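You operate a simulated robot arm through the tools that you are given. There is no shell and no other tool. Be economical: measure what you need, move in short steps, check, and stop when the job is done.

You are at the controls of a simulated two-armed robot. One attempt, no reset.

JOB
Push the locker door shut. Put the red-band large vial on the middle shelf of the store rack. Take the black-band medium vial and leave it on the top of the check bench. Put the pink-band medium vial on the worktop of the store rack away on the ledge of tray one. Any order will do. Set down upright: red-band large vial.
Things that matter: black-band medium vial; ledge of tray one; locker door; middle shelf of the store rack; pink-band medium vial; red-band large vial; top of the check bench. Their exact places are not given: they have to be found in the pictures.

It is judged by the outcome, as a careful person would: the job done as asked, and still so three seconds after it is handed in. It fails if anything else is knocked over, pushed out of place, dropped, spilled or broken.

ROBOT AND FRAMES
Two 7-joint arms with two-finger grippers on one trunk, on a base that drives. Base frame: it is fixed to the floor where the robot stands at the start and does not move with it; the origin is under the middle of the robot, x ahead of it, y to its left, z up. Lengths are in cm, angles in rad, forces in N, time in s.
The left shoulder is at the start at [5, 19.1, 109.2], the right one opposite. With the tool pointing down near the work surface each hand reaches from about 10 to 62 cm from the robot's upright axis, wherever it stands, measured 20 degrees to its own side. Places, roughly: black-band medium vial (3x3x7 cm) [-60, 180, 50]; ledge of tray one (14x60 cm) [-442, 8, 98]; locker door [110, -10, 100]; middle shelf of the store rack [-50, 180, 50]; pink-band medium vial (3x3x7 cm) [-70, 200, 90]; red-band large vial (4x4x8 cm) [-50, 170, 90]; top of the check bench [-10, -130, 90]. Payload 2.69 kg a hand.
The TCP of each hand is the grasp point between the finger pads, 2 cm short of the fingertips. In the tool frame z runs along the fingers and y along their closing line. Largest opening 10 cm; the body of the gripper starts 6.3 cm behind the TCP.
Orientation is that of the tool frame in the base frame, as [roll, pitch, yaw] about the fixed x, y, z axes, in that order (R = Rz(yaw) Ry(pitch) Rx(roll)). With the fingers straight down and closing along the base's y, the tool's x points along the base's -x, its y along +y and its z along -z.

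CONTROLS
- The arms move only by the tool servo_tool. It takes "left_plan", "right_plan" or both (then of equal length, played together; a hand with none holds still); each is a list of rows, each an object of numbers (a shift or turn left out is 0, a gripper value left out holds the last): "gripper": the closure, from 0 (fully open) to 1 (shut); "x", "y", "z": the shift along the tool's x, y, z in cm; "rx", "ry", "rz": the turn, a rotation vector about the tool's x, y, z in rad. In form: [{"gripper": .., "x": .., "y": .., "z": .., "rx": .., "ry": .., "rz": ..}, ...]. A call has 1 to 8 rows; each row is the pose to reach, as a shift and turn from the pose commanded when the call began, along the tool's axes at that moment. Each row takes 0.2 s and may step no farther than 5 cm and 0.15 rad from the row before; otherwise, or with a gripper value out of range, the whole call is refused. Where a pose cannot be reached the arm comes as near as it can. A force on the tool above 40 N (or 10 N above the force at the start of the call, whichever is more), or a blocked arm, ends the call early, and 0.2 s more pass. The fingers move at their own pace (about 15.3 cm/s each) and stop on an object; they squeeze with about 27 N. The grip force told is the motor's: it shows also when the fingers shut on nothing. Time passes only in rows, and 0.2 s behind the last, so rows that repeat a pose let the fingers close. The reply holds the time, the measured pose of the TCP, the force on the tool along the base axes, the opening and the grip force, in the units named above and with some noise, with the torque about the TCP (base axes, N m) and any sound that the robot's microphone picked up.
- Cameras (640 x 400 px; columns grow to the right, rows downward): "scene" is now at [12.54, -1.65, 129.41]; the picture's right is [-0.29, -0.96, 0.00], its down [-0.23, 0.07, -0.97] and it looks along [0.93, -0.28, -0.24] (base axes); focal length 223 px, centre (320, 200). "left" rides on the left gripper at [7, 1.9, -9.9] in its tool frame; the picture's right is [-0.26, 0.97, 0.00], its down [-0.75, -0.20, -0.63] and it looks along [-0.61, -0.16, 0.78] (tool axes); focal length 230 px, centre (320, 200). "right" rides on the right gripper at [7, -1.9, -9.9] in its tool frame; the picture's right is [0.26, 0.97, 0.00], its down [-0.75, 0.20, -0.63] and it looks along [-0.61, 0.16, 0.78] (tool axes); focal length 230 px, centre (320, 200).
- capture(camera): a new picture of that camera. No time passes.
- slide_trunk(by): slides the trunk up (or, below 0, down) by that many cm; the arms and the scene camera ride with it, the base frame stays. It gives what a move gives, with no picture.
- roll_base(legs): drives the robot by 1 to 6 legs, each [ahead, left, turn to the left] in cm, cm and rad, along the robot's own axes; the way and the turn of a leg run together, so that a leg with both is an arc; at most 150 cm and 3.142 rad a leg. The arms and the cameras ride along, it lands a little off, and it stops where it bumps. It gives what a move gives.
- aim_head(pan, tilt): turns the head with the scene camera to pan (to the left, within 1.396 rad either way) and tilt (down, from -0.506 to 1.204), counted from straight ahead of the robot. It gives what a move gives.
- pixel_to_xyz(camera, pixels): for up to 12 pixels [column, row] of the newest picture of that camera ("zoom" is the newest enlarged one), the place [x, y, z] in the base frame of the surface seen there, good to about 0.3 cm, but the place of the scene camera against the robot may be out by one fixed shift of up to 1.8 cm in any direction. No time passes.
- inspect(camera, box): a new picture of the part [left, top, right, bottom] of that camera's present view, enlarged. No time passes.
- hand_in(): hands the job in; it is judged then, once.

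Go step by step. Measure first, check grasps and placings, and put right what went wrong. The budget is 110 turns and 108 pictures, counting those below and the enlarged ones. Unless the task says otherwise, let go and move clear before handing in.

The tools are called by a JSON object that holds its "op" and its "data". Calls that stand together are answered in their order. servo_tool: Moves the arms, as the interface text tells. Its arguments: {"type":"object","properties":{"left_plan":{"type":"array"},"right_plan":{"type":"array"}},"required":[]} The other tools are called the same way: slide_trunk (by) slides the trunk up or down; roll_base (legs) drives the base; aim_head (pan, tilt) turns the head that bears the scene camera; capture (camera) takes a picture; pixel_to_xyz (camera, pixels) gives the place of the surface under pixels of a picture; inspect (camera, box) takes an enlarged picture of a part of a camera's view; hand_in () hands the job in.

At the start:

```text
t: 0.0
left_position: [44.18, 5.16, 127.9]
left_tool_rot: [-3.14, 0.0, -3.14]
left_force: [-0.8, -0.7, 0.0]
left_moment: [0.01, -0.01, -0.01]
left_gripper_width: 9.98
left_gripper_force: 0.1
right_position: [50.7, -33.51, 126.75]
right_tool_rot: [3.14, 0.001, 3.141]
right_force: [0.4, -1.0, -0.3]
right_moment: [-0.01, 0.02, 0.01]
right_gripper_width: 10.03
right_gripper_force: 0.0
trunk travel left (down, up): [-15.0, 17.3]
robot x, y, heading: [-0.08, -0.04, 0.003]
head pan, tilt: [-0.29, 0.239]
```

scene: 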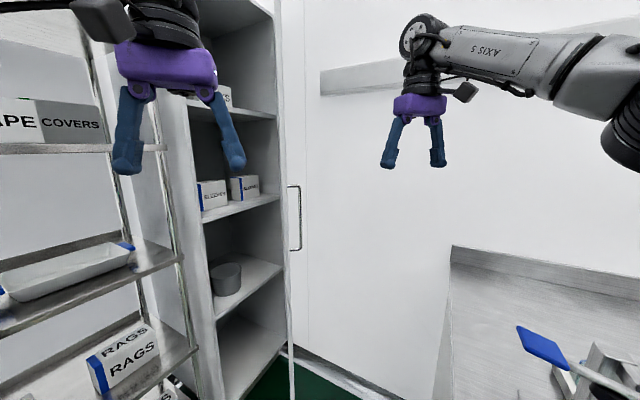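
right: 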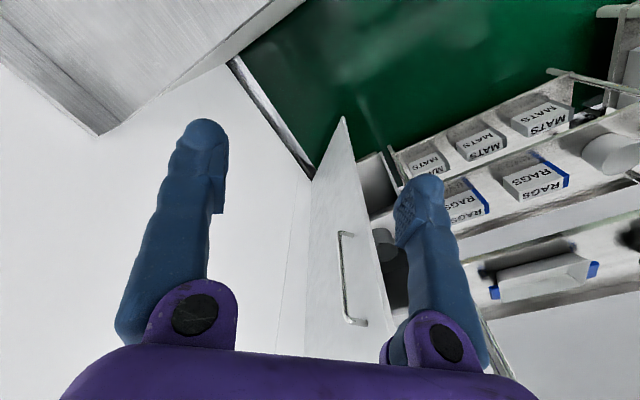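
left: 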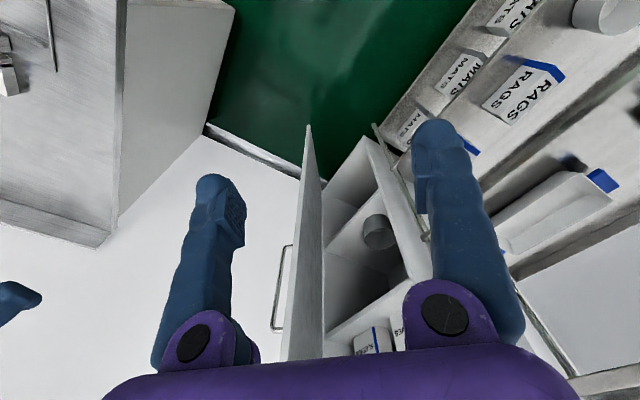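

The locker stands open in the scene picture, its door seen nearly edge-on near columns 280-305, handle at (295,215). I measure the door and the locker first.

{"op": "pixel_to_xyz", "data": {"camera": "scene", "pixels": [[283, 100], [283, 200], [290, 300], [300, 215], [303, 100], [275, 200], [205, 215], [190, 200], [215, 350], [340, 200], [450, 250], [285, 340]]}}

{"op": "pixel_to_xyz", "data": {"camera": "left", "pixels": [[309, 130], [300, 200], [310, 250], [290, 330], [275, 300], [350, 180], [375, 145], [330, 240], [345, 330], [110, 240]]}}

{"op": "aim_head", "data": {"pan": 0.2, "tilt": 0.3}}

{"op": "capture", "data": {"camera": "scene"}}

```text
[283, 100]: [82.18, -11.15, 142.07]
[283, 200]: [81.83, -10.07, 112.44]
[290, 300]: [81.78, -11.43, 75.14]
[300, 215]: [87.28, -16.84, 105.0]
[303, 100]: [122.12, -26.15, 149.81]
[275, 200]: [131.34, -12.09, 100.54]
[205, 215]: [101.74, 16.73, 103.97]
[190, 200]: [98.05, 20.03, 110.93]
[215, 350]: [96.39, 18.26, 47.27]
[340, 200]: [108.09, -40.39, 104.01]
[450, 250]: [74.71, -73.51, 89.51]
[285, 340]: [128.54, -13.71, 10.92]
```

```text
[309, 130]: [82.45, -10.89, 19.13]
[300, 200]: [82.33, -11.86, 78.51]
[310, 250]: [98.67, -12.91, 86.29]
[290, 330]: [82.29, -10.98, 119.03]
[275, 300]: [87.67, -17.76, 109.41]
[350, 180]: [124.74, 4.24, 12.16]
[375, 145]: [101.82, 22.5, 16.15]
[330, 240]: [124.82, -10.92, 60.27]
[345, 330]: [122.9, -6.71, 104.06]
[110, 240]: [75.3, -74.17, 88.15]
```

```text
t: 0.9
left_position: [44.19, 5.22, 127.94]
left_tool_rot: [-3.14, -0.001, -3.139]
left_force: [0.0, -1.2, -0.4]
left_moment: [-0.02, -0.03, 0.0]
left_gripper_width: 10.01
left_gripper_force: 0.2
right_position: [50.53, -33.52, 126.72]
right_tool_rot: [-3.141, 0.003, -3.141]
right_force: [-0.3, -0.3, 0.2]
right_moment: [0.02, -0.03, 0.05]
right_gripper_width: 10.0
right_gripper_force: 0.0
trunk travel left (down, up): [-15.0, 17.3]
robot x, y, heading: [0.13, -0.03, 0.0]
head pan, tilt: [0.201, 0.3]
```

```text
104 pictures are left
```

scene: 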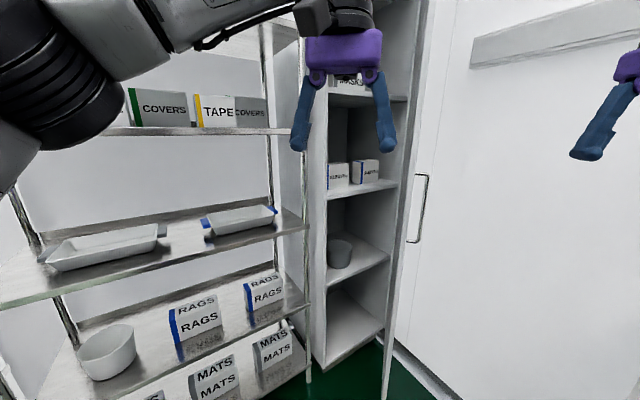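

The new scene view shows the door from columns ~385-430 with handle at (420,210). I measure the front edges and hinge side.

{"op": "pixel_to_xyz", "data": {"camera": "scene", "pixels": [[394, 250], [408, 120], [398, 185], [392, 183], [350, 190], [328, 200], [425, 100], [440, 100], [350, 270], [300, 200], [390, 340], [420, 210]]}}

{"op": "inspect", "data": {"camera": "scene", "box": [290, 100, 490, 400]}}

```text
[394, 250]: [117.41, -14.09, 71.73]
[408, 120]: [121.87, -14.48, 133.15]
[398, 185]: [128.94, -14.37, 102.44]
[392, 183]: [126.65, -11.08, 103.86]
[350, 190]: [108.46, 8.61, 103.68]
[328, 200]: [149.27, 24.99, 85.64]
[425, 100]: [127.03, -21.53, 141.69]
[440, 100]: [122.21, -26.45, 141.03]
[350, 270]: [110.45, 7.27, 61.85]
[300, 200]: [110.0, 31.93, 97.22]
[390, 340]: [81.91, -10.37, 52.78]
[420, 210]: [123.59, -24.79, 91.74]
```

```text
1.33 times, centred on (390, 250) of scene
```

zoom: 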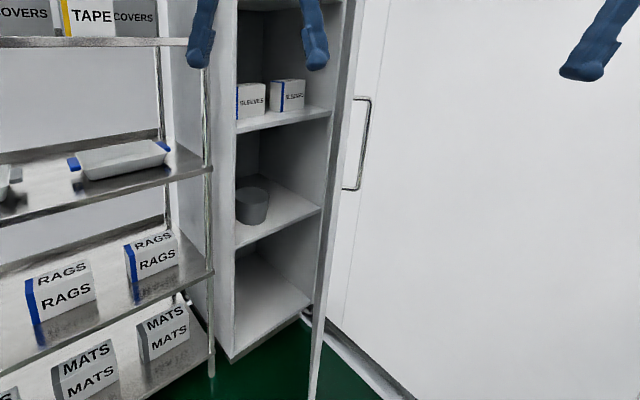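

The locker is turned about 45°: hinge near (120,-13), free edge (82,-11), closed edge near (99,20). I check the handle's height and the clearance around the base before driving nearer.

{"op": "pixel_to_xyz", "data": {"camera": "scene", "pixels": [[424, 176], [415, 242], [300, 230], [250, 240], [100, 280], [310, 340], [20, 300], [403, 60], [322, 340], [355, 325]]}}

{"op": "aim_head", "data": {"pan": 0.0, "tilt": 0.9}}

{"op": "capture", "data": {"camera": "scene"}}

```text
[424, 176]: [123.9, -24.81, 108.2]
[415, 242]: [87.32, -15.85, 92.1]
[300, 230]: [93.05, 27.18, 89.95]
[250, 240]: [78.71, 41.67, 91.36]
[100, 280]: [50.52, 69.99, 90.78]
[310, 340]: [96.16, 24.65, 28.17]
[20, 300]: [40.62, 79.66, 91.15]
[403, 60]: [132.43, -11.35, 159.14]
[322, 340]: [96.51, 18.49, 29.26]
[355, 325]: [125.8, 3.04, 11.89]
```

```text
t: 1.9
left_position: [44.25, 5.11, 127.8]
left_tool_rot: [-3.14, -0.001, -3.14]
left_force: [0.1, -0.4, 0.6]
left_moment: [0.01, 0.02, 0.04]
left_gripper_width: 10.0
left_gripper_force: 0.1
right_position: [50.52, -33.36, 126.71]
right_tool_rot: [3.141, -0.001, 3.142]
right_force: [0.9, -0.2, 0.3]
right_moment: [0.01, 0.0, -0.01]
right_gripper_width: 10.0
right_gripper_force: 0.1
trunk travel left (down, up): [-15.0, 17.3]
robot x, y, heading: [-0.26, -0.26, 0.004]
head pan, tilt: [0.0, 0.901]
```

```text
102 pictures are left
```

scene: 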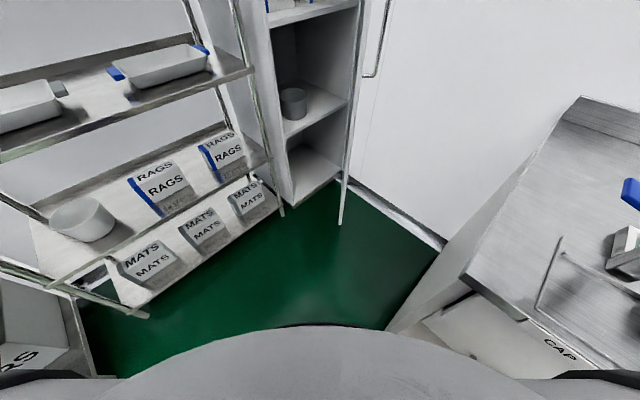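

The rack and locker front lie along x+y≈118 and the bench is on the right. I measure the bench edge and pull both hands back before rolling in.

{"op": "pixel_to_xyz", "data": {"camera": "scene", "pixels": [[468, 278], [525, 318], [585, 98], [390, 330], [440, 250], [345, 183], [282, 212], [148, 315], [85, 350]]}}

{"op": "servo_tool", "data": {"left_plan": [{"x": 4}, {"x": 8}, {"x": 12}, {"x": 12}, {"x": 12}], "right_plan": [{"x": 4, "y": -0.8, "gripper": 1}, {"x": 8, "y": -1.6, "gripper": 1}, {"x": 12, "y": -2.5}, {"x": 16, "y": -3}, {"x": 20, "y": -3.5}]}}

```text
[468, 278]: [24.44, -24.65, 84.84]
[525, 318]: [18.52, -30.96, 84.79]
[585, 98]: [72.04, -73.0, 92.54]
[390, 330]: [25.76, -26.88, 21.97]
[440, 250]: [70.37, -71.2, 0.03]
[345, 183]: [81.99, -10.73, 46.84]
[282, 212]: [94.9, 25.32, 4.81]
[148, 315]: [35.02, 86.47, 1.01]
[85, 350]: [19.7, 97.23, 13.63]
```

```text
t: 3.1
left_position: [32.27, 5.32, 127.88]
left_tool_rot: [-3.139, -0.001, -3.138]
left_force: [30.1, 8.9, 12.7]
left_moment: [-0.71, 3.91, -1.25]
left_gripper_width: 10.0
left_gripper_force: 0.1
right_position: [33.01, -34.46, 124.61]
right_tool_rot: [-3.141, 0.002, 3.141]
right_force: [-0.2, 0.2, 0.8]
right_moment: [-0.01, 0.01, 0.01]
right_gripper_width: 0.0
right_gripper_force: 26.6
right hand out of reach, approached as far as the arm can: row 4, 5
trunk travel left (down, up): [-15.0, 17.3]
robot x, y, heading: [-0.02, 0.03, -0.001]
head pan, tilt: [0.0, 0.901]
```

The left hand reads 30 N, so it probably met the head or trunk; I move it forward and out to the side. The bench corner is close, at (24,-25), so I'll have to go round it.

{"op": "servo_tool", "data": {"left_plan": [{"x": -4}, {"x": -6, "y": 3}, {"x": -6, "y": 6}]}}

{"op": "capture", "data": {"camera": "left"}}

```text
t: 3.9
left_position: [38.14, 11.33, 127.95]
left_tool_rot: [-3.14, 0.0, 3.141]
left_force: [-0.9, -0.1, 0.1]
left_moment: [-0.02, -0.02, -0.01]
left_gripper_width: 9.99
left_gripper_force: 0.0
right_position: [33.22, -34.5, 124.55]
right_tool_rot: [3.142, 0.0, -3.141]
right_force: [-0.6, -0.2, -0.1]
right_moment: [0.0, 0.01, 0.01]
right_gripper_width: 0.0
right_gripper_force: 26.9
trunk travel left (down, up): [-15.0, 17.3]
robot x, y, heading: [0.11, 0.52, 0.003]
head pan, tilt: [0.0, 0.901]
```

```text
101 pictures are left
```

left: 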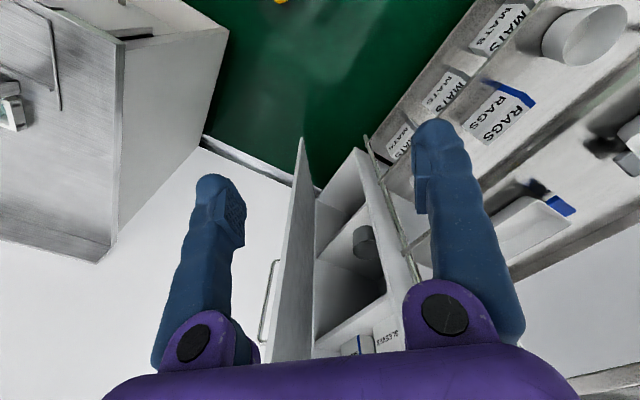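

Clear now. I tuck the left hand to about (30,20), then drive round the bench corner.

{"op": "servo_tool", "data": {"left_plan": [{"y": 4}, {"x": 4, "y": 8}, {"x": 8, "y": 9}, {"x": 8, "y": 9}]}}

{"op": "roll_base", "data": {"legs": [[14, 18, 0], [32, -10, 0]]}}

{"op": "capture", "data": {"camera": "scene"}}

{"op": "capture", "data": {"camera": "right"}}

```text
refused: row 2 steps farther than a row can; nothing moved
```

```text
t: 7.9
left_position: [82.64, 18.83, 128.66]
left_tool_rot: [3.136, 0.017, -3.137]
left_force: [0.0, -1.1, 0.0]
left_moment: [-0.05, 0.0, 0.02]
left_gripper_width: 10.03
left_gripper_force: 0.0
right_position: [78.0, -26.79, 124.83]
right_tool_rot: [3.134, 0.011, -3.139]
right_force: [0.1, 0.2, 0.0]
right_moment: [0.01, 0.02, 0.01]
right_gripper_width: 0.0
right_gripper_force: 27.0
trunk travel left (down, up): [-15.0, 17.3]
robot x, y, heading: [45.75, 8.18, 0.008]
head pan, tilt: [0.0, 0.901]
```

```text
100 pictures are left
```

scene: 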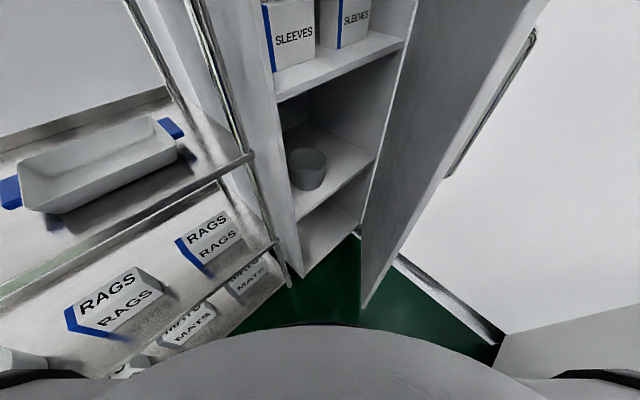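

```text
99 pictures are left
```

right: 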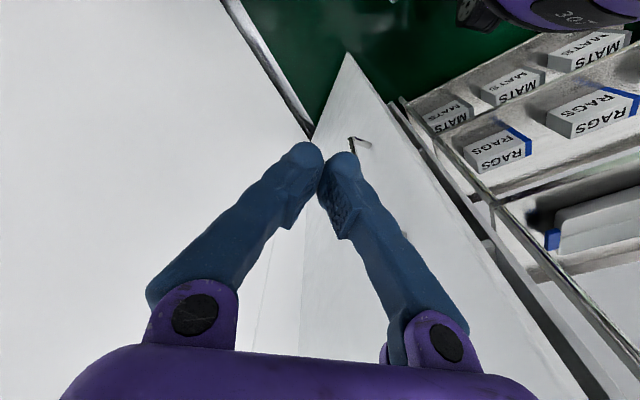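

The base is at (46,8). The right hand sits on the handle side of the door; I clear the left hand and confirm the door's edge and handle in the right picture.

{"op": "servo_tool", "data": {"left_plan": [{"x": 4, "y": 1}, {"x": 8, "y": 2}, {"x": 9, "y": 3}]}}

{"op": "pixel_to_xyz", "data": {"camera": "right", "pixels": [[350, 60], [390, 115], [430, 175], [360, 142], [330, 130], [480, 280], [310, 260]]}}

```text
t: 8.9
left_position: [73.74, 19.63, 128.18]
left_tool_rot: [3.105, 0.022, 3.128]
left_force: [0.9, -0.1, -0.3]
left_moment: [-0.03, -0.01, -0.02]
left_gripper_width: 10.01
left_gripper_force: 0.2
right_position: [78.32, -28.26, 124.19]
right_tool_rot: [3.123, 0.01, -3.139]
right_force: [-0.5, -0.8, -0.2]
right_moment: [0.04, 0.03, -0.02]
right_gripper_width: 0.0
right_gripper_force: 27.0
trunk travel left (down, up): [-15.0, 17.3]
robot x, y, heading: [45.58, 7.87, 0.002]
head pan, tilt: [0.0, 0.901]
stopped in row 3 (left hand): the arm was blocked; the commanded pose is now the measured one
```

```text
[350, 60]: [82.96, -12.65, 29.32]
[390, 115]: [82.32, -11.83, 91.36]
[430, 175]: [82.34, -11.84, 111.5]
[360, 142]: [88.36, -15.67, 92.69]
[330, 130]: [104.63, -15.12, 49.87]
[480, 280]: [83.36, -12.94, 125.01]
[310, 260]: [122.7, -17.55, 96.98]
```

The left arm was blocked, perhaps by its elbow against the rack. I look to the left.

{"op": "aim_head", "data": {"pan": 0.9, "tilt": 0.4}}

{"op": "capture", "data": {"camera": "scene"}}

```text
t: 10.1
left_position: [73.73, 19.59, 128.2]
left_tool_rot: [3.101, 0.017, 3.13]
left_force: [0.2, 0.2, -0.4]
left_moment: [0.0, 0.03, 0.0]
left_gripper_width: 9.98
left_gripper_force: 0.1
right_position: [78.41, -28.06, 124.19]
right_tool_rot: [3.122, 0.01, -3.141]
right_force: [0.4, -0.2, 0.4]
right_moment: [0.03, -0.03, 0.0]
right_gripper_width: 0.0
right_gripper_force: 26.5
trunk travel left (down, up): [-15.0, 17.3]
robot x, y, heading: [45.79, 7.85, 0.006]
head pan, tilt: [0.901, 0.4]
```

```text
98 pictures are left
```

scene: 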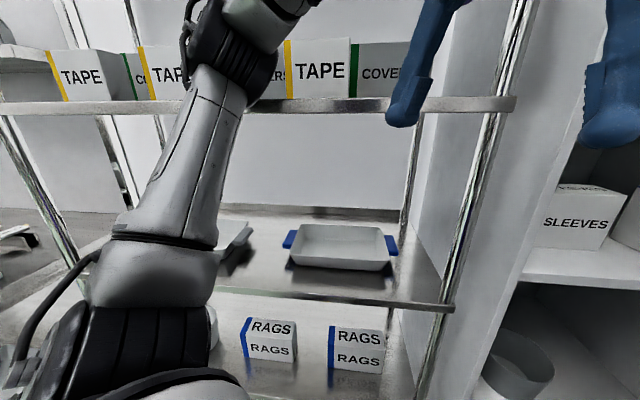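

The left forearm is against the upper shelf edge near (230,100). I back the base off slightly from the rack, then bring the left hand in towards the middle.

{"op": "roll_base", "data": {"legs": [[-2.5, -3, 0]]}}

{"op": "servo_tool", "data": {"left_plan": [{"x": -2, "y": -3}, {"x": -2, "y": -6}, {"x": -2, "y": -6}]}}

{"op": "capture", "data": {"camera": "scene"}}

```text
t: 11.1
left_position: [71.95, 18.7, 127.75]
left_tool_rot: [3.128, 0.01, 3.137]
left_force: [-0.7, -0.4, -0.3]
left_moment: [0.05, -0.01, 0.0]
left_gripper_width: 10.0
left_gripper_force: 0.0
right_position: [76.41, -29.45, 124.48]
right_tool_rot: [3.14, 0.002, -3.137]
right_force: [0.1, 0.5, -0.2]
right_moment: [0.01, -0.03, -0.04]
right_gripper_width: 0.01
right_gripper_force: 27.3
trunk travel left (down, up): [-15.0, 17.3]
robot x, y, heading: [43.44, 5.03, 0.007]
head pan, tilt: [0.901, 0.4]
```

```text
t: 11.9
left_position: [74.14, 12.68, 127.81]
left_tool_rot: [3.131, 0.007, 3.138]
left_force: [0.1, -0.4, -0.1]
left_moment: [0.01, -0.05, 0.02]
left_gripper_width: 9.99
left_gripper_force: 0.0
right_position: [76.51, -29.25, 124.62]
right_tool_rot: [-3.141, 0.002, -3.138]
right_force: [-0.3, 0.0, 0.0]
right_moment: [0.03, 0.02, -0.01]
right_gripper_width: 0.0
right_gripper_force: 26.8
trunk travel left (down, up): [-15.0, 17.3]
robot x, y, heading: [43.5, 5.12, 0.004]
head pan, tilt: [0.901, 0.4]
```

```text
97 pictures are left
```

scene: 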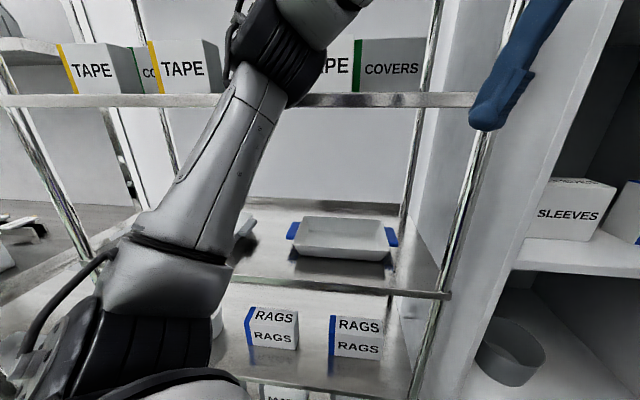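

All clear now. I advance the right hand beside the door at (89,-20) and start pushing along the arc.

{"op": "servo_tool", "data": {"right_plan": [{"x": -4.5, "y": 2}, {"x": -8.5, "y": 4.8}, {"x": -12.3, "y": 7.5}, {"x": -12.3, "y": 11.5}, {"x": -12.2, "y": 15}, {"x": -12.4, "y": 18.5}, {"x": -12.8, "y": 22}, {"x": -13.3, "y": 25.5}]}}

{"op": "capture", "data": {"camera": "right"}}

```text
t: 13.7
left_position: [74.02, 12.8, 128.03]
left_tool_rot: [3.132, 0.007, 3.138]
left_force: [0.2, 0.9, 0.1]
left_moment: [-0.02, 0.0, -0.01]
left_gripper_width: 10.0
left_gripper_force: 0.1
right_position: [89.79, -3.56, 124.59]
right_tool_rot: [3.141, 0.001, -3.139]
right_force: [0.5, 0.1, -0.8]
right_moment: [-0.04, 0.01, 0.03]
right_gripper_width: 0.0
right_gripper_force: 26.4
trunk travel left (down, up): [-15.0, 17.3]
robot x, y, heading: [43.17, 4.57, 0.004]
head pan, tilt: [0.901, 0.4]
```

```text
96 pictures are left
```

right: 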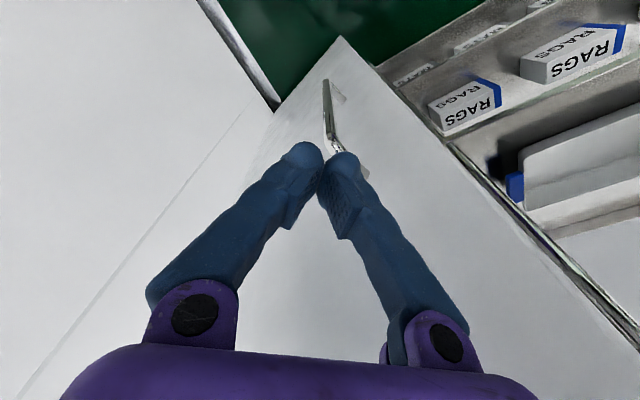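

The door follows the hand. I continue along the arc until it meets the frame.

{"op": "servo_tool", "data": {"right_plan": [{"x": -1, "y": 3.5}, {"x": -2.2, "y": 7}, {"x": -4, "y": 10.3}, {"x": -6.2, "y": 13.5}, {"x": -8.2, "y": 16}, {"x": -9.7, "y": 17.5}, {"x": -11, "y": 18.8}]}}

{"op": "capture", "data": {"camera": "right"}}

```text
t: 15.3
left_position: [74.04, 12.52, 127.85]
left_tool_rot: [3.131, 0.006, 3.139]
left_force: [-0.3, 0.1, 0.0]
left_moment: [-0.04, 0.01, 0.01]
left_gripper_width: 9.99
left_gripper_force: 0.1
right_position: [93.02, 11.02, 122.55]
right_tool_rot: [3.14, 0.0, -3.138]
right_force: [0.0, 0.1, 0.4]
right_moment: [0.01, -0.03, -0.02]
right_gripper_width: 0.01
right_gripper_force: 26.5
right hand out of reach, approached as far as the arm can: row 4, 5, 6, 7
trunk travel left (down, up): [-15.0, 17.3]
robot x, y, heading: [43.17, 5.52, 0.003]
head pan, tilt: [0.901, 0.4]
```

```text
95 pictures are left
```

right: 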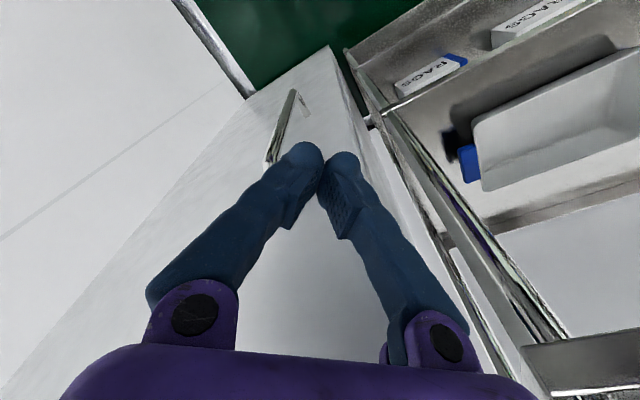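

The arm is at its reach with the door almost closed. I push the last bit by rolling the base forward a few cm.

{"op": "roll_base", "data": {"legs": [[4, -1, 0.03]]}}

{"op": "capture", "data": {"camera": "right"}}

{"op": "capture", "data": {"camera": "left"}}

{"op": "pixel_to_xyz", "data": {"camera": "right", "pixels": [[355, 130], [400, 210], [330, 60], [200, 270], [250, 150], [470, 330], [360, 90], [430, 270]]}}

```text
t: 16.0
left_position: [74.64, 12.33, 127.95]
left_tool_rot: [3.13, 0.009, -3.141]
left_force: [0.1, -0.3, 0.4]
left_moment: [-0.02, 0.0, -0.01]
left_gripper_width: 10.0
left_gripper_force: 0.1
right_position: [93.22, 10.67, 122.78]
right_tool_rot: [-3.136, -0.008, -3.126]
right_force: [-14.1, -10.8, -1.5]
right_moment: [1.1, -1.68, 0.4]
right_gripper_width: 0.0
right_gripper_force: 27.1
trunk travel left (down, up): [-15.0, 17.3]
robot x, y, heading: [44.15, 4.62, 0.009]
head pan, tilt: [0.901, 0.4]
stopped in leg 1: the robot was blocked; the commanded pose is now the measured one
```

```text
94 pictures are left
```

right: 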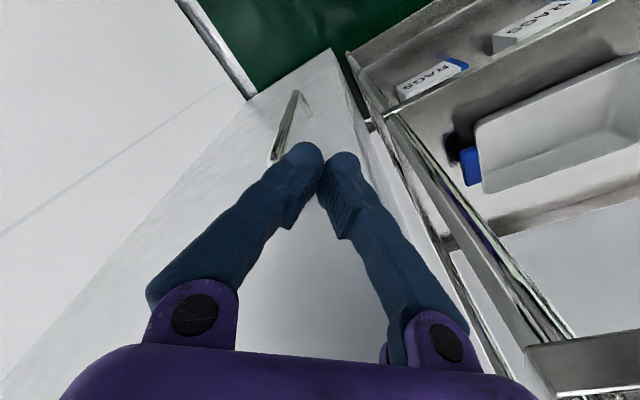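

```text
93 pictures are left
```

left: 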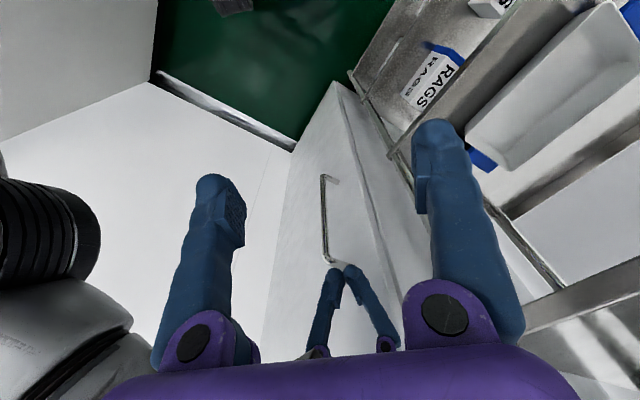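

```text
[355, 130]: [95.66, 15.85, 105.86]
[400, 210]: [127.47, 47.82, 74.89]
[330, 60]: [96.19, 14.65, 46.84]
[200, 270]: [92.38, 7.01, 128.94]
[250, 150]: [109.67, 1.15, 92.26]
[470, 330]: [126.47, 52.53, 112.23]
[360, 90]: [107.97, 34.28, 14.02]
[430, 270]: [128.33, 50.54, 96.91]
```

The push met a stop (force 18 N, normal to the door), and the door face now runs at 135°. I check the free edge with the scene camera for a remaining gap.

{"op": "servo_tool", "data": {"right_plan": [{"x": 3, "y": -3}, {"x": 6, "y": -6}, {"x": 6, "y": -10}, {"x": 6, "y": -14}]}}

{"op": "aim_head", "data": {"pan": 0.2, "tilt": 0.5}}

{"op": "capture", "data": {"camera": "scene"}}

```text
t: 17.0
left_position: [74.66, 12.49, 128.02]
left_tool_rot: [3.129, 0.009, -3.14]
left_force: [-0.9, 0.0, -0.6]
left_moment: [0.04, -0.05, -0.05]
left_gripper_width: 10.0
left_gripper_force: 0.1
right_position: [87.54, -3.22, 122.7]
right_tool_rot: [-3.133, -0.006, -3.127]
right_force: [0.0, -0.5, 0.5]
right_moment: [0.02, -0.05, 0.03]
right_gripper_width: 0.0
right_gripper_force: 27.1
trunk travel left (down, up): [-15.0, 17.3]
robot x, y, heading: [44.19, 4.57, 0.004]
head pan, tilt: [0.901, 0.4]
```

```text
t: 18.1
left_position: [74.8, 12.6, 127.96]
left_tool_rot: [3.13, 0.006, -3.139]
left_force: [0.3, 0.3, 0.1]
left_moment: [-0.03, -0.01, 0.01]
left_gripper_width: 9.99
left_gripper_force: 0.0
right_position: [87.7, -3.15, 122.72]
right_tool_rot: [-3.132, -0.006, -3.126]
right_force: [0.6, -0.6, 0.7]
right_moment: [-0.01, 0.04, 0.01]
right_gripper_width: 0.0
right_gripper_force: 26.9
trunk travel left (down, up): [-15.0, 17.3]
robot x, y, heading: [44.07, 4.82, 0.006]
head pan, tilt: [0.201, 0.499]
```

```text
92 pictures are left
```

scene: 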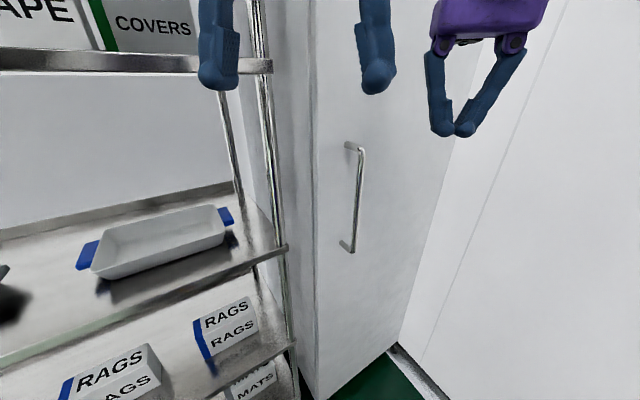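

{"op": "inspect", "data": {"camera": "scene", "box": [270, 180, 370, 380]}}

{"op": "pixel_to_xyz", "data": {"camera": "scene", "pixels": [[330, 200], [420, 200], [318, 260], [300, 200], [308, 260], [340, 330], [390, 330]]}}

```text
2.00 times, centred on (320, 280) of scene
```

zoom: 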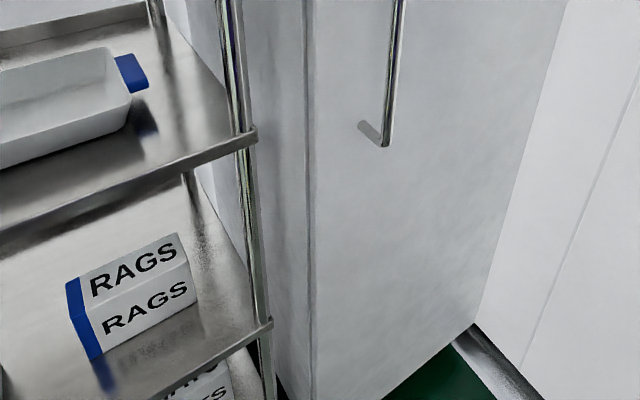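

```text
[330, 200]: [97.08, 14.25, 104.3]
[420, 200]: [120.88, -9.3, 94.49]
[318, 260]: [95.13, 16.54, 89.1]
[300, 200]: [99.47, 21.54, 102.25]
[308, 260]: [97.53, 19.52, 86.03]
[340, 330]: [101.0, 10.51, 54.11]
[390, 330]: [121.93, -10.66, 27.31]
```

The door is flush with the side panel along its edge (no gap at col 310), so it is shut. I bring the right hand to its side, drive back out and look around to the left.

{"op": "servo_tool", "data": {"right_plan": [{"x": 2, "y": -4}, {"x": 4, "y": -8}, {"x": 6, "y": -12}, {"x": 8, "y": -16}, {"x": 8, "y": -20}]}}

{"op": "roll_base", "data": {"legs": [[-30, 12, 0], [-15, -5, 0]]}}

{"op": "aim_head", "data": {"pan": 1.39, "tilt": 0.4}}

{"op": "capture", "data": {"camera": "scene"}}

```text
t: 19.3
left_position: [74.61, 12.61, 127.91]
left_tool_rot: [3.128, 0.008, -3.14]
left_force: [-0.2, 0.0, 0.5]
left_moment: [-0.01, -0.02, 0.0]
left_gripper_width: 9.97
left_gripper_force: 0.0
right_position: [80.21, -23.52, 122.8]
right_tool_rot: [-3.134, -0.009, -3.125]
right_force: [0.0, 0.1, -0.6]
right_moment: [0.05, -0.02, -0.02]
right_gripper_width: 0.0
right_gripper_force: 26.9
trunk travel left (down, up): [-15.0, 17.3]
robot x, y, heading: [44.36, 4.78, 0.008]
head pan, tilt: [0.201, 0.499]
```

```text
t: 22.4
left_position: [30.16, 19.12, 128.04]
left_tool_rot: [3.129, 0.007, 3.137]
left_force: [-0.6, -0.1, 0.2]
left_moment: [0.0, -0.07, 0.0]
left_gripper_width: 10.0
left_gripper_force: 0.1
right_position: [35.44, -16.97, 123.02]
right_tool_rot: [-3.133, -0.006, -3.129]
right_force: [0.3, -0.1, 0.2]
right_moment: [-0.01, -0.01, 0.02]
right_gripper_width: 0.01
right_gripper_force: 26.5
trunk travel left (down, up): [-15.0, 17.3]
robot x, y, heading: [-0.61, 11.51, 0.005]
head pan, tilt: [0.201, 0.499]
```

```text
t: 23.8
left_position: [30.33, 19.13, 127.87]
left_tool_rot: [3.131, 0.007, 3.138]
left_force: [-0.4, -0.3, -0.6]
left_moment: [-0.01, -0.02, 0.02]
left_gripper_width: 10.02
left_gripper_force: 0.1
right_position: [35.54, -16.97, 122.89]
right_tool_rot: [-3.133, -0.011, -3.131]
right_force: [0.6, 0.2, 0.3]
right_moment: [-0.01, 0.03, -0.05]
right_gripper_width: 0.0
right_gripper_force: 27.5
trunk travel left (down, up): [-15.0, 17.3]
robot x, y, heading: [-0.79, 11.47, 0.005]
head pan, tilt: [1.389, 0.4]
```

```text
90 pictures are left
```

scene: 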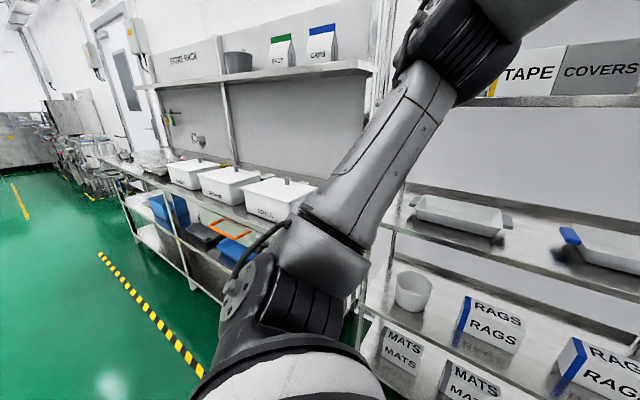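

The sign "STORE RACK" is at (185,58), with worktop in front. I measure its front edge and floor markings.

{"op": "pixel_to_xyz", "data": {"camera": "scene", "pixels": [[125, 175], [260, 220], [140, 230], [230, 300], [150, 160], [185, 175], [135, 300], [100, 255], [185, 58], [195, 215], [30, 190]]}}

{"op": "inspect", "data": {"camera": "scene", "box": [0, 100, 320, 300]}}

```text
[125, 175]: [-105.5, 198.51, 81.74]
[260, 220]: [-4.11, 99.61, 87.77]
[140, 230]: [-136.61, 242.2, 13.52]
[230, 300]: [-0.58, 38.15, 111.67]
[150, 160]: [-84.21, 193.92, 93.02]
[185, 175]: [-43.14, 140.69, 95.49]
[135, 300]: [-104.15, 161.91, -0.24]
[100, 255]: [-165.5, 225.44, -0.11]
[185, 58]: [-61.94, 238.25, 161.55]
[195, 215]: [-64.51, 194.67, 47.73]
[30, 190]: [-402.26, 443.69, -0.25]
```

```text
2.00 times, centred on (160, 200) of scene
```

zoom: 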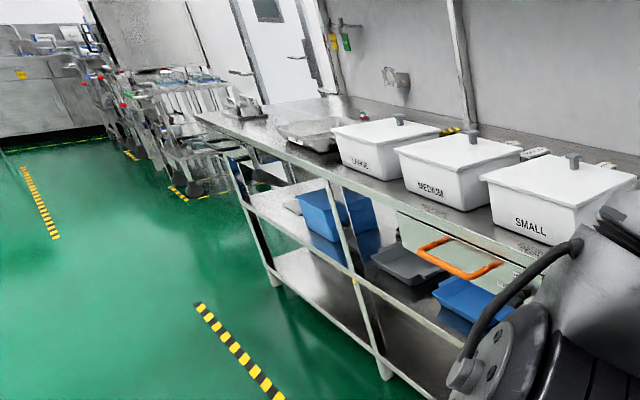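

The rack front edge lies along x+y≈94 with lidded boxes LARGE/MEDIUM/SMALL on the worktop. I turn to face it and strafe left along it.

{"op": "roll_base", "data": {"legs": [[0, 0, 0.785], [0, 110, 0]]}}

{"op": "aim_head", "data": {"pan": 0.3, "tilt": 0.45}}

{"op": "capture", "data": {"camera": "scene"}}

```text
t: 36.0
left_position: [-63.65, 117.21, 127.92]
left_tool_rot: [3.131, 0.006, -2.352]
left_force: [0.4, -0.4, -0.9]
left_moment: [-0.02, 0.0, 0.01]
left_gripper_width: 9.99
left_gripper_force: 0.0
right_position: [-34.38, 95.47, 122.92]
right_tool_rot: [-3.132, -0.008, -2.34]
right_force: [0.7, 0.5, -0.9]
right_moment: [-0.01, -0.01, 0.02]
right_gripper_width: 0.0
right_gripper_force: 27.0
trunk travel left (down, up): [-15.0, 17.3]
robot x, y, heading: [-79.58, 89.94, 0.793]
head pan, tilt: [1.389, 0.4]
```

```text
t: 37.3
left_position: [-63.65, 117.27, 127.95]
left_tool_rot: [3.13, 0.005, -2.351]
left_force: [0.2, -0.4, 0.8]
left_moment: [-0.02, -0.03, 0.0]
left_gripper_width: 10.02
left_gripper_force: 0.0
right_position: [-34.25, 95.57, 122.92]
right_tool_rot: [-3.133, -0.009, -2.34]
right_force: [-0.3, 0.8, 0.2]
right_moment: [-0.02, 0.0, -0.02]
right_gripper_width: 0.0
right_gripper_force: 26.9
trunk travel left (down, up): [-15.0, 17.3]
robot x, y, heading: [-79.95, 89.99, 0.8]
head pan, tilt: [0.3, 0.45]
```

```text
88 pictures are left
```

scene: 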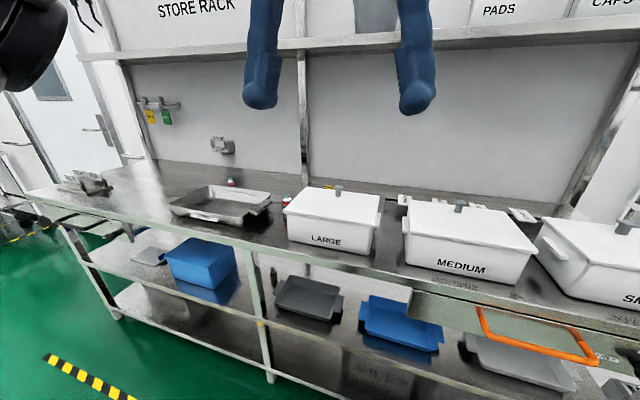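

Small vial-like items show at (231,182), (285,200) on the worktop and (275,275) on the shelf. I zoom in.

{"op": "inspect", "data": {"camera": "scene", "box": [150, 150, 390, 300]}}

{"op": "pixel_to_xyz", "data": {"camera": "scene", "pixels": [[231, 184], [284, 201], [275, 280], [130, 208], [280, 256], [180, 205], [250, 285], [360, 300], [365, 252], [260, 265]]}}

```text
2.67 times, centred on (270, 225) of scene
```

zoom: 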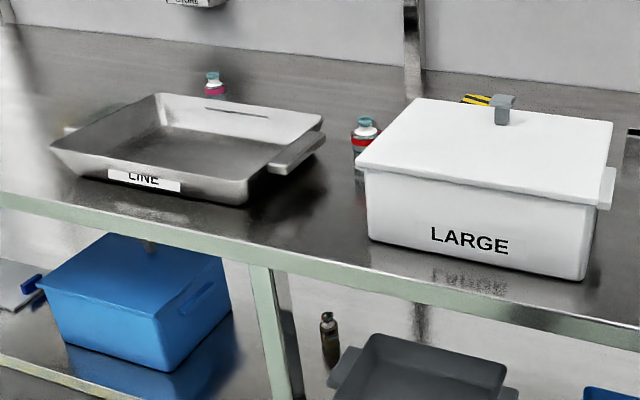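

```text
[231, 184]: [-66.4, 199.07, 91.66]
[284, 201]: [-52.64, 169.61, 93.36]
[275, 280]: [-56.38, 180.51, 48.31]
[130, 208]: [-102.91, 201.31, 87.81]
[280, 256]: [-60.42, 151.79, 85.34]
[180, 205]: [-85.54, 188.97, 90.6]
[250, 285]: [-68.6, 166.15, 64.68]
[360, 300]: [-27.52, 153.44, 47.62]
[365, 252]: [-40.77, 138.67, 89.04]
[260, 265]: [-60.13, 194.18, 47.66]
```

Found: pink vial (-66,199) behind the LINE tray, red vial (-53,170) left of the LARGE box, black vial (-56,180) on the middle shelf by the post. I move closer and measure surroundings.

{"op": "roll_base", "data": {"legs": [[22, 35, -0.012]]}}

{"op": "aim_head", "data": {"pan": 0.2, "tilt": 0.75}}

{"op": "capture", "data": {"camera": "scene"}}

{"op": "capture", "data": {"camera": "left"}}

```text
t: 41.0
left_position: [-72.8, 157.53, 127.94]
left_tool_rot: [3.131, 0.007, -2.367]
left_force: [0.4, -0.8, 0.3]
left_moment: [0.02, -0.01, -0.02]
left_gripper_width: 10.0
left_gripper_force: 0.0
right_position: [-43.75, 135.46, 122.93]
right_tool_rot: [-3.133, -0.01, -2.353]
right_force: [1.2, 0.0, 0.1]
right_moment: [0.01, -0.03, 0.0]
right_gripper_width: 0.02
right_gripper_force: 27.3
trunk travel left (down, up): [-15.0, 17.3]
robot x, y, heading: [-89.2, 130.49, 0.78]
head pan, tilt: [0.3, 0.45]
```

```text
t: 41.8
left_position: [-72.7, 157.56, 127.8]
left_tool_rot: [3.13, 0.008, -2.365]
left_force: [10.2, 12.5, -14.0]
left_moment: [-0.62, 0.04, -0.45]
left_gripper_width: 9.98
left_gripper_force: 0.1
right_position: [-43.73, 135.47, 122.86]
right_tool_rot: [-3.133, -0.01, -2.353]
right_force: [-0.1, -0.6, 0.9]
right_moment: [0.02, 0.0, 0.06]
right_gripper_width: 0.0
right_gripper_force: 26.7
trunk travel left (down, up): [-15.0, 17.3]
robot x, y, heading: [-89.22, 130.25, 0.787]
head pan, tilt: [0.201, 0.75]
```

```text
86 pictures are left
```

scene: 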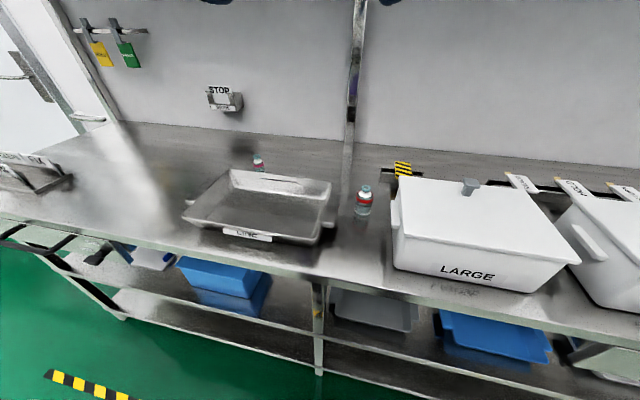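

```text
85 pictures are left
```

left: 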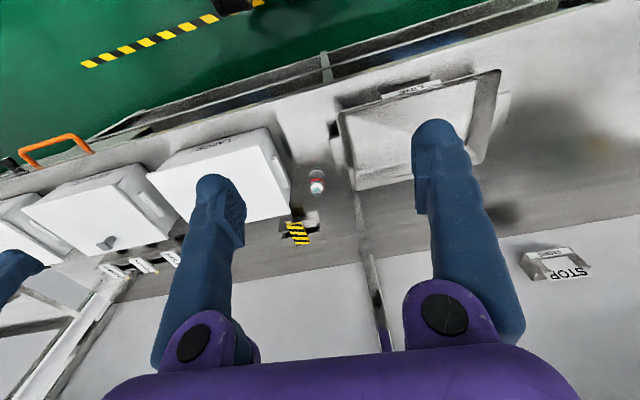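

The left hand feels a small push, likely the head against it, so I'll move it outwards. The red vial at (364,200) stands free between tray and LARGE box; I measure.

{"op": "pixel_to_xyz", "data": {"camera": "scene", "pixels": [[364, 202], [364, 187], [364, 214], [335, 225], [395, 240], [398, 195], [259, 163], [285, 240], [325, 260], [350, 60], [330, 195], [320, 320]]}}

{"op": "pixel_to_xyz", "data": {"camera": "left", "pixels": [[316, 187], [316, 176], [340, 125], [355, 185], [290, 180], [270, 130], [320, 90], [375, 335], [326, 60]]}}

{"op": "servo_tool", "data": {"left_plan": [{"x": -4}, {"x": -4, "y": 4}, {"x": -4, "y": 8}]}}

```text
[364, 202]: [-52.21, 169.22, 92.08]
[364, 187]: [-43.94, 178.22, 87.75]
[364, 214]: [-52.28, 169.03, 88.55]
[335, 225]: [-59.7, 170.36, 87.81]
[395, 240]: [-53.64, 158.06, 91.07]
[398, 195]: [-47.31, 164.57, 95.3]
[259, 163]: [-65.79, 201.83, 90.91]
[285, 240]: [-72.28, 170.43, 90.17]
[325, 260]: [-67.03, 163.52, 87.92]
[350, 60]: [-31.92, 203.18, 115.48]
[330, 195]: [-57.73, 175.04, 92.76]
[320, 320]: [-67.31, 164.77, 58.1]
```

```text
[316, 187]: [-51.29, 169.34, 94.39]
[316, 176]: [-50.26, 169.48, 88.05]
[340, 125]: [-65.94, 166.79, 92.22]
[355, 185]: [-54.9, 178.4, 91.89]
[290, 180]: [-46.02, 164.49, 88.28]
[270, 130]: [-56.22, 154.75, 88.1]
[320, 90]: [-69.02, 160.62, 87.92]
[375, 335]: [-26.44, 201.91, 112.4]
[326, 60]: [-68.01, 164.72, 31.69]
```

```text
t: 42.6
left_position: [-75.77, 166.03, 128.35]
left_tool_rot: [3.131, 0.008, -2.365]
left_force: [-0.4, 0.1, -0.5]
left_moment: [0.02, 0.0, 0.03]
left_gripper_width: 9.99
left_gripper_force: 0.1
right_position: [-43.68, 135.62, 123.04]
right_tool_rot: [-3.133, -0.008, -2.353]
right_force: [0.2, 0.1, -0.2]
right_moment: [-0.01, 0.04, 0.02]
right_gripper_width: 0.0
right_gripper_force: 26.8
trunk travel left (down, up): [-15.0, 17.3]
robot x, y, heading: [-89.26, 130.71, 0.788]
head pan, tilt: [0.201, 0.75]
```

The worktop is at z≈88 and the red vial centre at about (-51.2,169.4). I'll fetch the black vial first: back off 8 cm, lower the trunk, tilt the left hand 0.8 rad forward and look under the worktop with it.

{"op": "roll_base", "data": {"legs": [[-8, 0, 0]]}}

{"op": "slide_trunk", "data": {"by": -15}}

{"op": "servo_tool", "data": {"left_plan": [{"ry": -0.133}, {"ry": -0.267}, {"ry": -0.4}, {"ry": -0.533}, {"ry": -0.667}, {"ry": -0.8}, {"ry": -0.8}]}}

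{"op": "capture", "data": {"camera": "left"}}

```text
t: 43.6
left_position: [-81.49, 160.29, 128.21]
left_tool_rot: [3.132, 0.009, -2.367]
left_force: [-0.3, 0.3, 0.0]
left_moment: [0.01, -0.01, 0.04]
left_gripper_width: 10.0
left_gripper_force: 0.1
right_position: [-49.69, 129.73, 123.05]
right_tool_rot: [-3.132, -0.007, -2.353]
right_force: [-0.6, -1.0, 0.1]
right_moment: [0.0, -0.01, 0.03]
right_gripper_width: 0.0
right_gripper_force: 26.8
trunk travel left (down, up): [-15.0, 17.3]
robot x, y, heading: [-94.91, 124.88, 0.782]
head pan, tilt: [0.201, 0.75]
```

```text
t: 45.4
left_position: [-81.48, 160.38, 113.27]
left_tool_rot: [3.131, 0.008, -2.366]
left_force: [0.1, 0.0, -0.6]
left_moment: [0.04, -0.03, 0.01]
left_gripper_width: 9.99
left_gripper_force: 0.0
right_position: [-49.5, 129.77, 107.93]
right_tool_rot: [-3.133, -0.008, -2.351]
right_force: [0.3, 0.0, 0.1]
right_moment: [-0.03, -0.02, -0.01]
right_gripper_width: 0.0
right_gripper_force: 27.4
trunk travel left (down, up): [0.0, 32.3]
robot x, y, heading: [-94.76, 124.88, 0.783]
head pan, tilt: [0.201, 0.75]
```

```text
t: 47.0
left_position: [-81.5, 160.4, 113.17]
left_tool_rot: [3.127, 0.81, -2.378]
left_force: [-0.2, -0.1, -0.2]
left_moment: [-0.02, -0.01, -0.01]
left_gripper_width: 10.0
left_gripper_force: 0.0
right_position: [-49.66, 129.78, 108.03]
right_tool_rot: [-3.132, -0.009, -2.352]
right_force: [-0.8, -0.1, 0.1]
right_moment: [0.02, -0.01, -0.02]
right_gripper_width: 0.02
right_gripper_force: 27.6
trunk travel left (down, up): [0.0, 32.3]
robot x, y, heading: [-94.9, 125.3, 0.781]
head pan, tilt: [0.201, 0.75]
```

```text
84 pictures are left
```

left: 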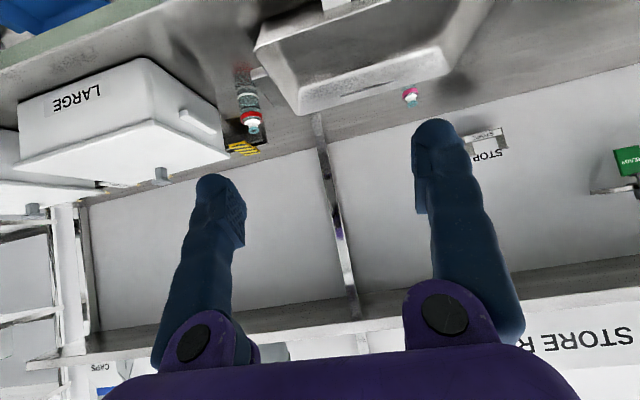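

The tilt is done. I lower the left hand straight down 33 cm in front of the rack edge and view the shelf.

{"op": "servo_tool", "data": {"left_plan": [{"x": 3.4, "z": 3.3}, {"x": 6.8, "z": 6.6}, {"x": 10.2, "z": 9.9}, {"x": 13.5, "z": 13.1}, {"x": 16.9, "z": 16.4}, {"x": 20.2, "z": 19.7}, {"x": 23.6, "z": 23}, {"x": 23.6, "z": 23}]}}

{"op": "capture", "data": {"camera": "left"}}

```text
t: 48.8
left_position: [-75.99, 162.39, 80.36]
left_tool_rot: [3.127, 0.806, -2.38]
left_force: [0.5, -0.2, -0.5]
left_moment: [0.0, 0.0, -0.01]
left_gripper_width: 10.0
left_gripper_force: 0.1
left hand out of reach, approached as far as the arm can: row 4, 5, 6, 7, 8
right_position: [-49.47, 129.73, 107.97]
right_tool_rot: [-3.131, -0.008, -2.353]
right_force: [0.4, -0.2, 0.0]
right_moment: [-0.02, 0.03, -0.02]
right_gripper_width: 0.02
right_gripper_force: 26.6
trunk travel left (down, up): [0.0, 32.3]
robot x, y, heading: [-95.15, 124.57, 0.783]
head pan, tilt: [0.201, 0.75]
```

```text
83 pictures are left
```

left: 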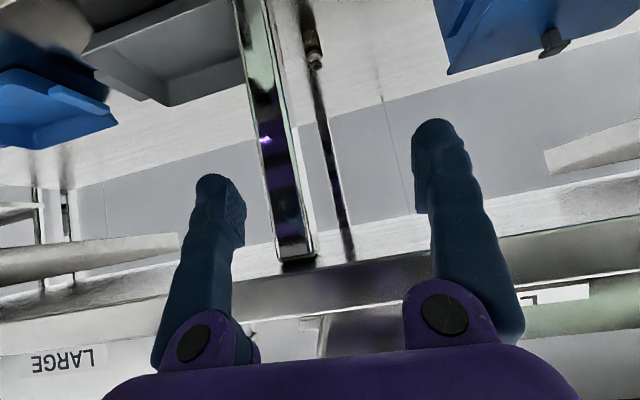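

The black vial is at (312,45) just left of the front post (270). I measure.

{"op": "pixel_to_xyz", "data": {"camera": "left", "pixels": [[313, 60], [310, 40], [309, 15], [285, 160], [250, 60], [300, 255], [350, 60], [390, 200], [460, 70], [230, 75], [400, 265], [350, 255]]}}

{"op": "inspect", "data": {"camera": "left", "box": [220, 0, 400, 120]}}

```text
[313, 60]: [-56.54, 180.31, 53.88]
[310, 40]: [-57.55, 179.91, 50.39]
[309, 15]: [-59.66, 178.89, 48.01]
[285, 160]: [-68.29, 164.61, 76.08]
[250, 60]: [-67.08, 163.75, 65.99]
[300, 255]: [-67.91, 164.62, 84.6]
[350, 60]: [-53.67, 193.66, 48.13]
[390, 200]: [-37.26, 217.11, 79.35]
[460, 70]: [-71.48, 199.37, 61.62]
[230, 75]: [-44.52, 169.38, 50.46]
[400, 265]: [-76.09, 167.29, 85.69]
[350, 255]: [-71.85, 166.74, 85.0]
```

```text
3.33 times, centred on (310, 60) of left
```

zoom: 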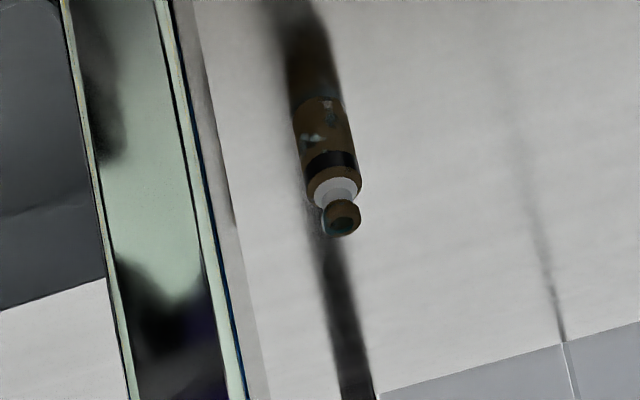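

Shelf z≈48; the vial centre is (-56.6,180.6), and the post is just right of it at t≈165. I'll come in from the left with the hand yawed 0.38 rad to pass the post: first shift left and yaw.

{"op": "servo_tool", "data": {"left_plan": [{"y": 2.5, "rx": 0.068, "rz": 0.066}, {"y": 5, "rx": 0.136, "rz": 0.132}, {"y": 7.5, "rx": 0.204, "rz": 0.199}, {"y": 10, "rx": 0.272, "rz": 0.265}, {"y": 10, "rx": 0.272, "rz": 0.265}]}}

{"op": "capture", "data": {"camera": "left"}}

```text
t: 50.0
left_position: [-81.15, 171.12, 80.84]
left_tool_rot: [3.123, 0.801, -2.761]
left_force: [-0.2, -0.3, 0.0]
left_moment: [-0.04, -0.04, 0.02]
left_gripper_width: 9.99
left_gripper_force: 0.0
left hand out of reach, approached as far as the arm can: row 1, 2, 3, 4, 5
right_position: [-49.45, 129.8, 107.9]
right_tool_rot: [-3.132, -0.009, -2.352]
right_force: [-0.2, -1.1, -0.6]
right_moment: [0.0, -0.03, -0.02]
right_gripper_width: 0.01
right_gripper_force: 26.8
trunk travel left (down, up): [0.0, 32.3]
robot x, y, heading: [-95.17, 124.71, 0.784]
head pan, tilt: [0.201, 0.75]
```

```text
81 pictures are left
```

left: 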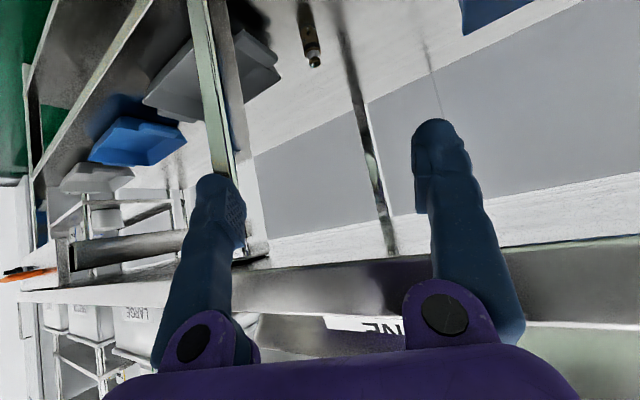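

I make a small test advance of 6 cm along the fingers to see from which commanded pose it counts.

{"op": "servo_tool", "data": {"left_plan": [{"z": 3}, {"z": 6}, {"z": 6}]}}

```text
t: 50.6
left_position: [-78.59, 172.34, 77.91]
left_tool_rot: [3.119, 0.812, -2.763]
left_force: [-26.2, -12.4, 8.3]
left_moment: [1.11, -2.08, 0.46]
left_gripper_width: 10.02
left_gripper_force: 0.0
right_position: [-49.63, 129.88, 107.9]
right_tool_rot: [-3.131, -0.008, -2.349]
right_force: [-0.4, -0.2, -0.4]
right_moment: [-0.01, 0.04, 0.01]
right_gripper_width: 0.0
right_gripper_force: 27.0
trunk travel left (down, up): [0.0, 32.3]
robot x, y, heading: [-95.13, 124.68, 0.786]
head pan, tilt: [0.201, 0.75]
stopped in row 2 (left hand): the force on the tool passed its limit at 85 N (the readings are from after the stop); the commanded pose is now the measured one
```

The gripper body touched the worktop apron (force along the rack), so I need a lower line. I back the base 4 cm, lower the hand 5 cm and flatten the tilt slightly.

{"op": "roll_base", "data": {"legs": [[-4, 0, 0]]}}

{"op": "servo_tool", "data": {"left_plan": [{"x": 1.8, "z": 1.7}, {"x": 3.6, "z": 3.5, "ry": -0.09}, {"x": 3.6, "z": 3.5, "ry": -0.09}]}}

{"op": "capture", "data": {"camera": "left"}}

```text
t: 51.5
left_position: [-80.96, 169.66, 77.69]
left_tool_rot: [3.12, 0.807, -2.763]
left_force: [-0.6, -0.4, 0.7]
left_moment: [0.0, 0.04, -0.02]
left_gripper_width: 10.0
left_gripper_force: 0.0
right_position: [-52.32, 127.06, 108.01]
right_tool_rot: [-3.132, -0.008, -2.352]
right_force: [-0.1, -0.1, 0.3]
right_moment: [0.0, -0.03, 0.04]
right_gripper_width: 0.02
right_gripper_force: 27.7
trunk travel left (down, up): [0.0, 32.3]
robot x, y, heading: [-97.95, 122.35, 0.782]
head pan, tilt: [0.201, 0.75]
```

```text
t: 52.2
left_position: [-80.99, 169.9, 72.79]
left_tool_rot: [3.117, 0.899, -2.766]
left_force: [-0.8, 0.4, -1.0]
left_moment: [0.01, -0.01, -0.02]
left_gripper_width: 10.0
left_gripper_force: 0.1
right_position: [-52.4, 127.09, 107.93]
right_tool_rot: [-3.132, -0.011, -2.351]
right_force: [0.0, 0.3, 0.8]
right_moment: [0.02, -0.05, 0.01]
right_gripper_width: 0.03
right_gripper_force: 27.0
trunk travel left (down, up): [0.0, 32.3]
robot x, y, heading: [-97.84, 121.85, 0.786]
head pan, tilt: [0.201, 0.75]
```

```text
80 pictures are left
```

left: 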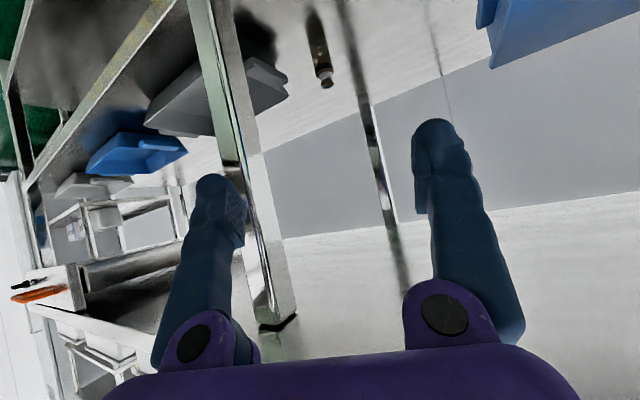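

{"op": "pixel_to_xyz", "data": {"camera": "left", "pixels": [[326, 84], [325, 75], [321, 55], [316, 30], [312, 12], [250, 180], [280, 310], [500, 60], [340, 40]]}}

```text
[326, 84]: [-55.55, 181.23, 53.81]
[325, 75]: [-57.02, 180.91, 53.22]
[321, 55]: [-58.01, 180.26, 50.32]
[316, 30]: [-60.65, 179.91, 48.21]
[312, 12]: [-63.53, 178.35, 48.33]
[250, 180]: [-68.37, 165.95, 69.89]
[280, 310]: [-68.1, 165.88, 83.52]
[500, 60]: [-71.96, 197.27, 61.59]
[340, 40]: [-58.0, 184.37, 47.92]
```

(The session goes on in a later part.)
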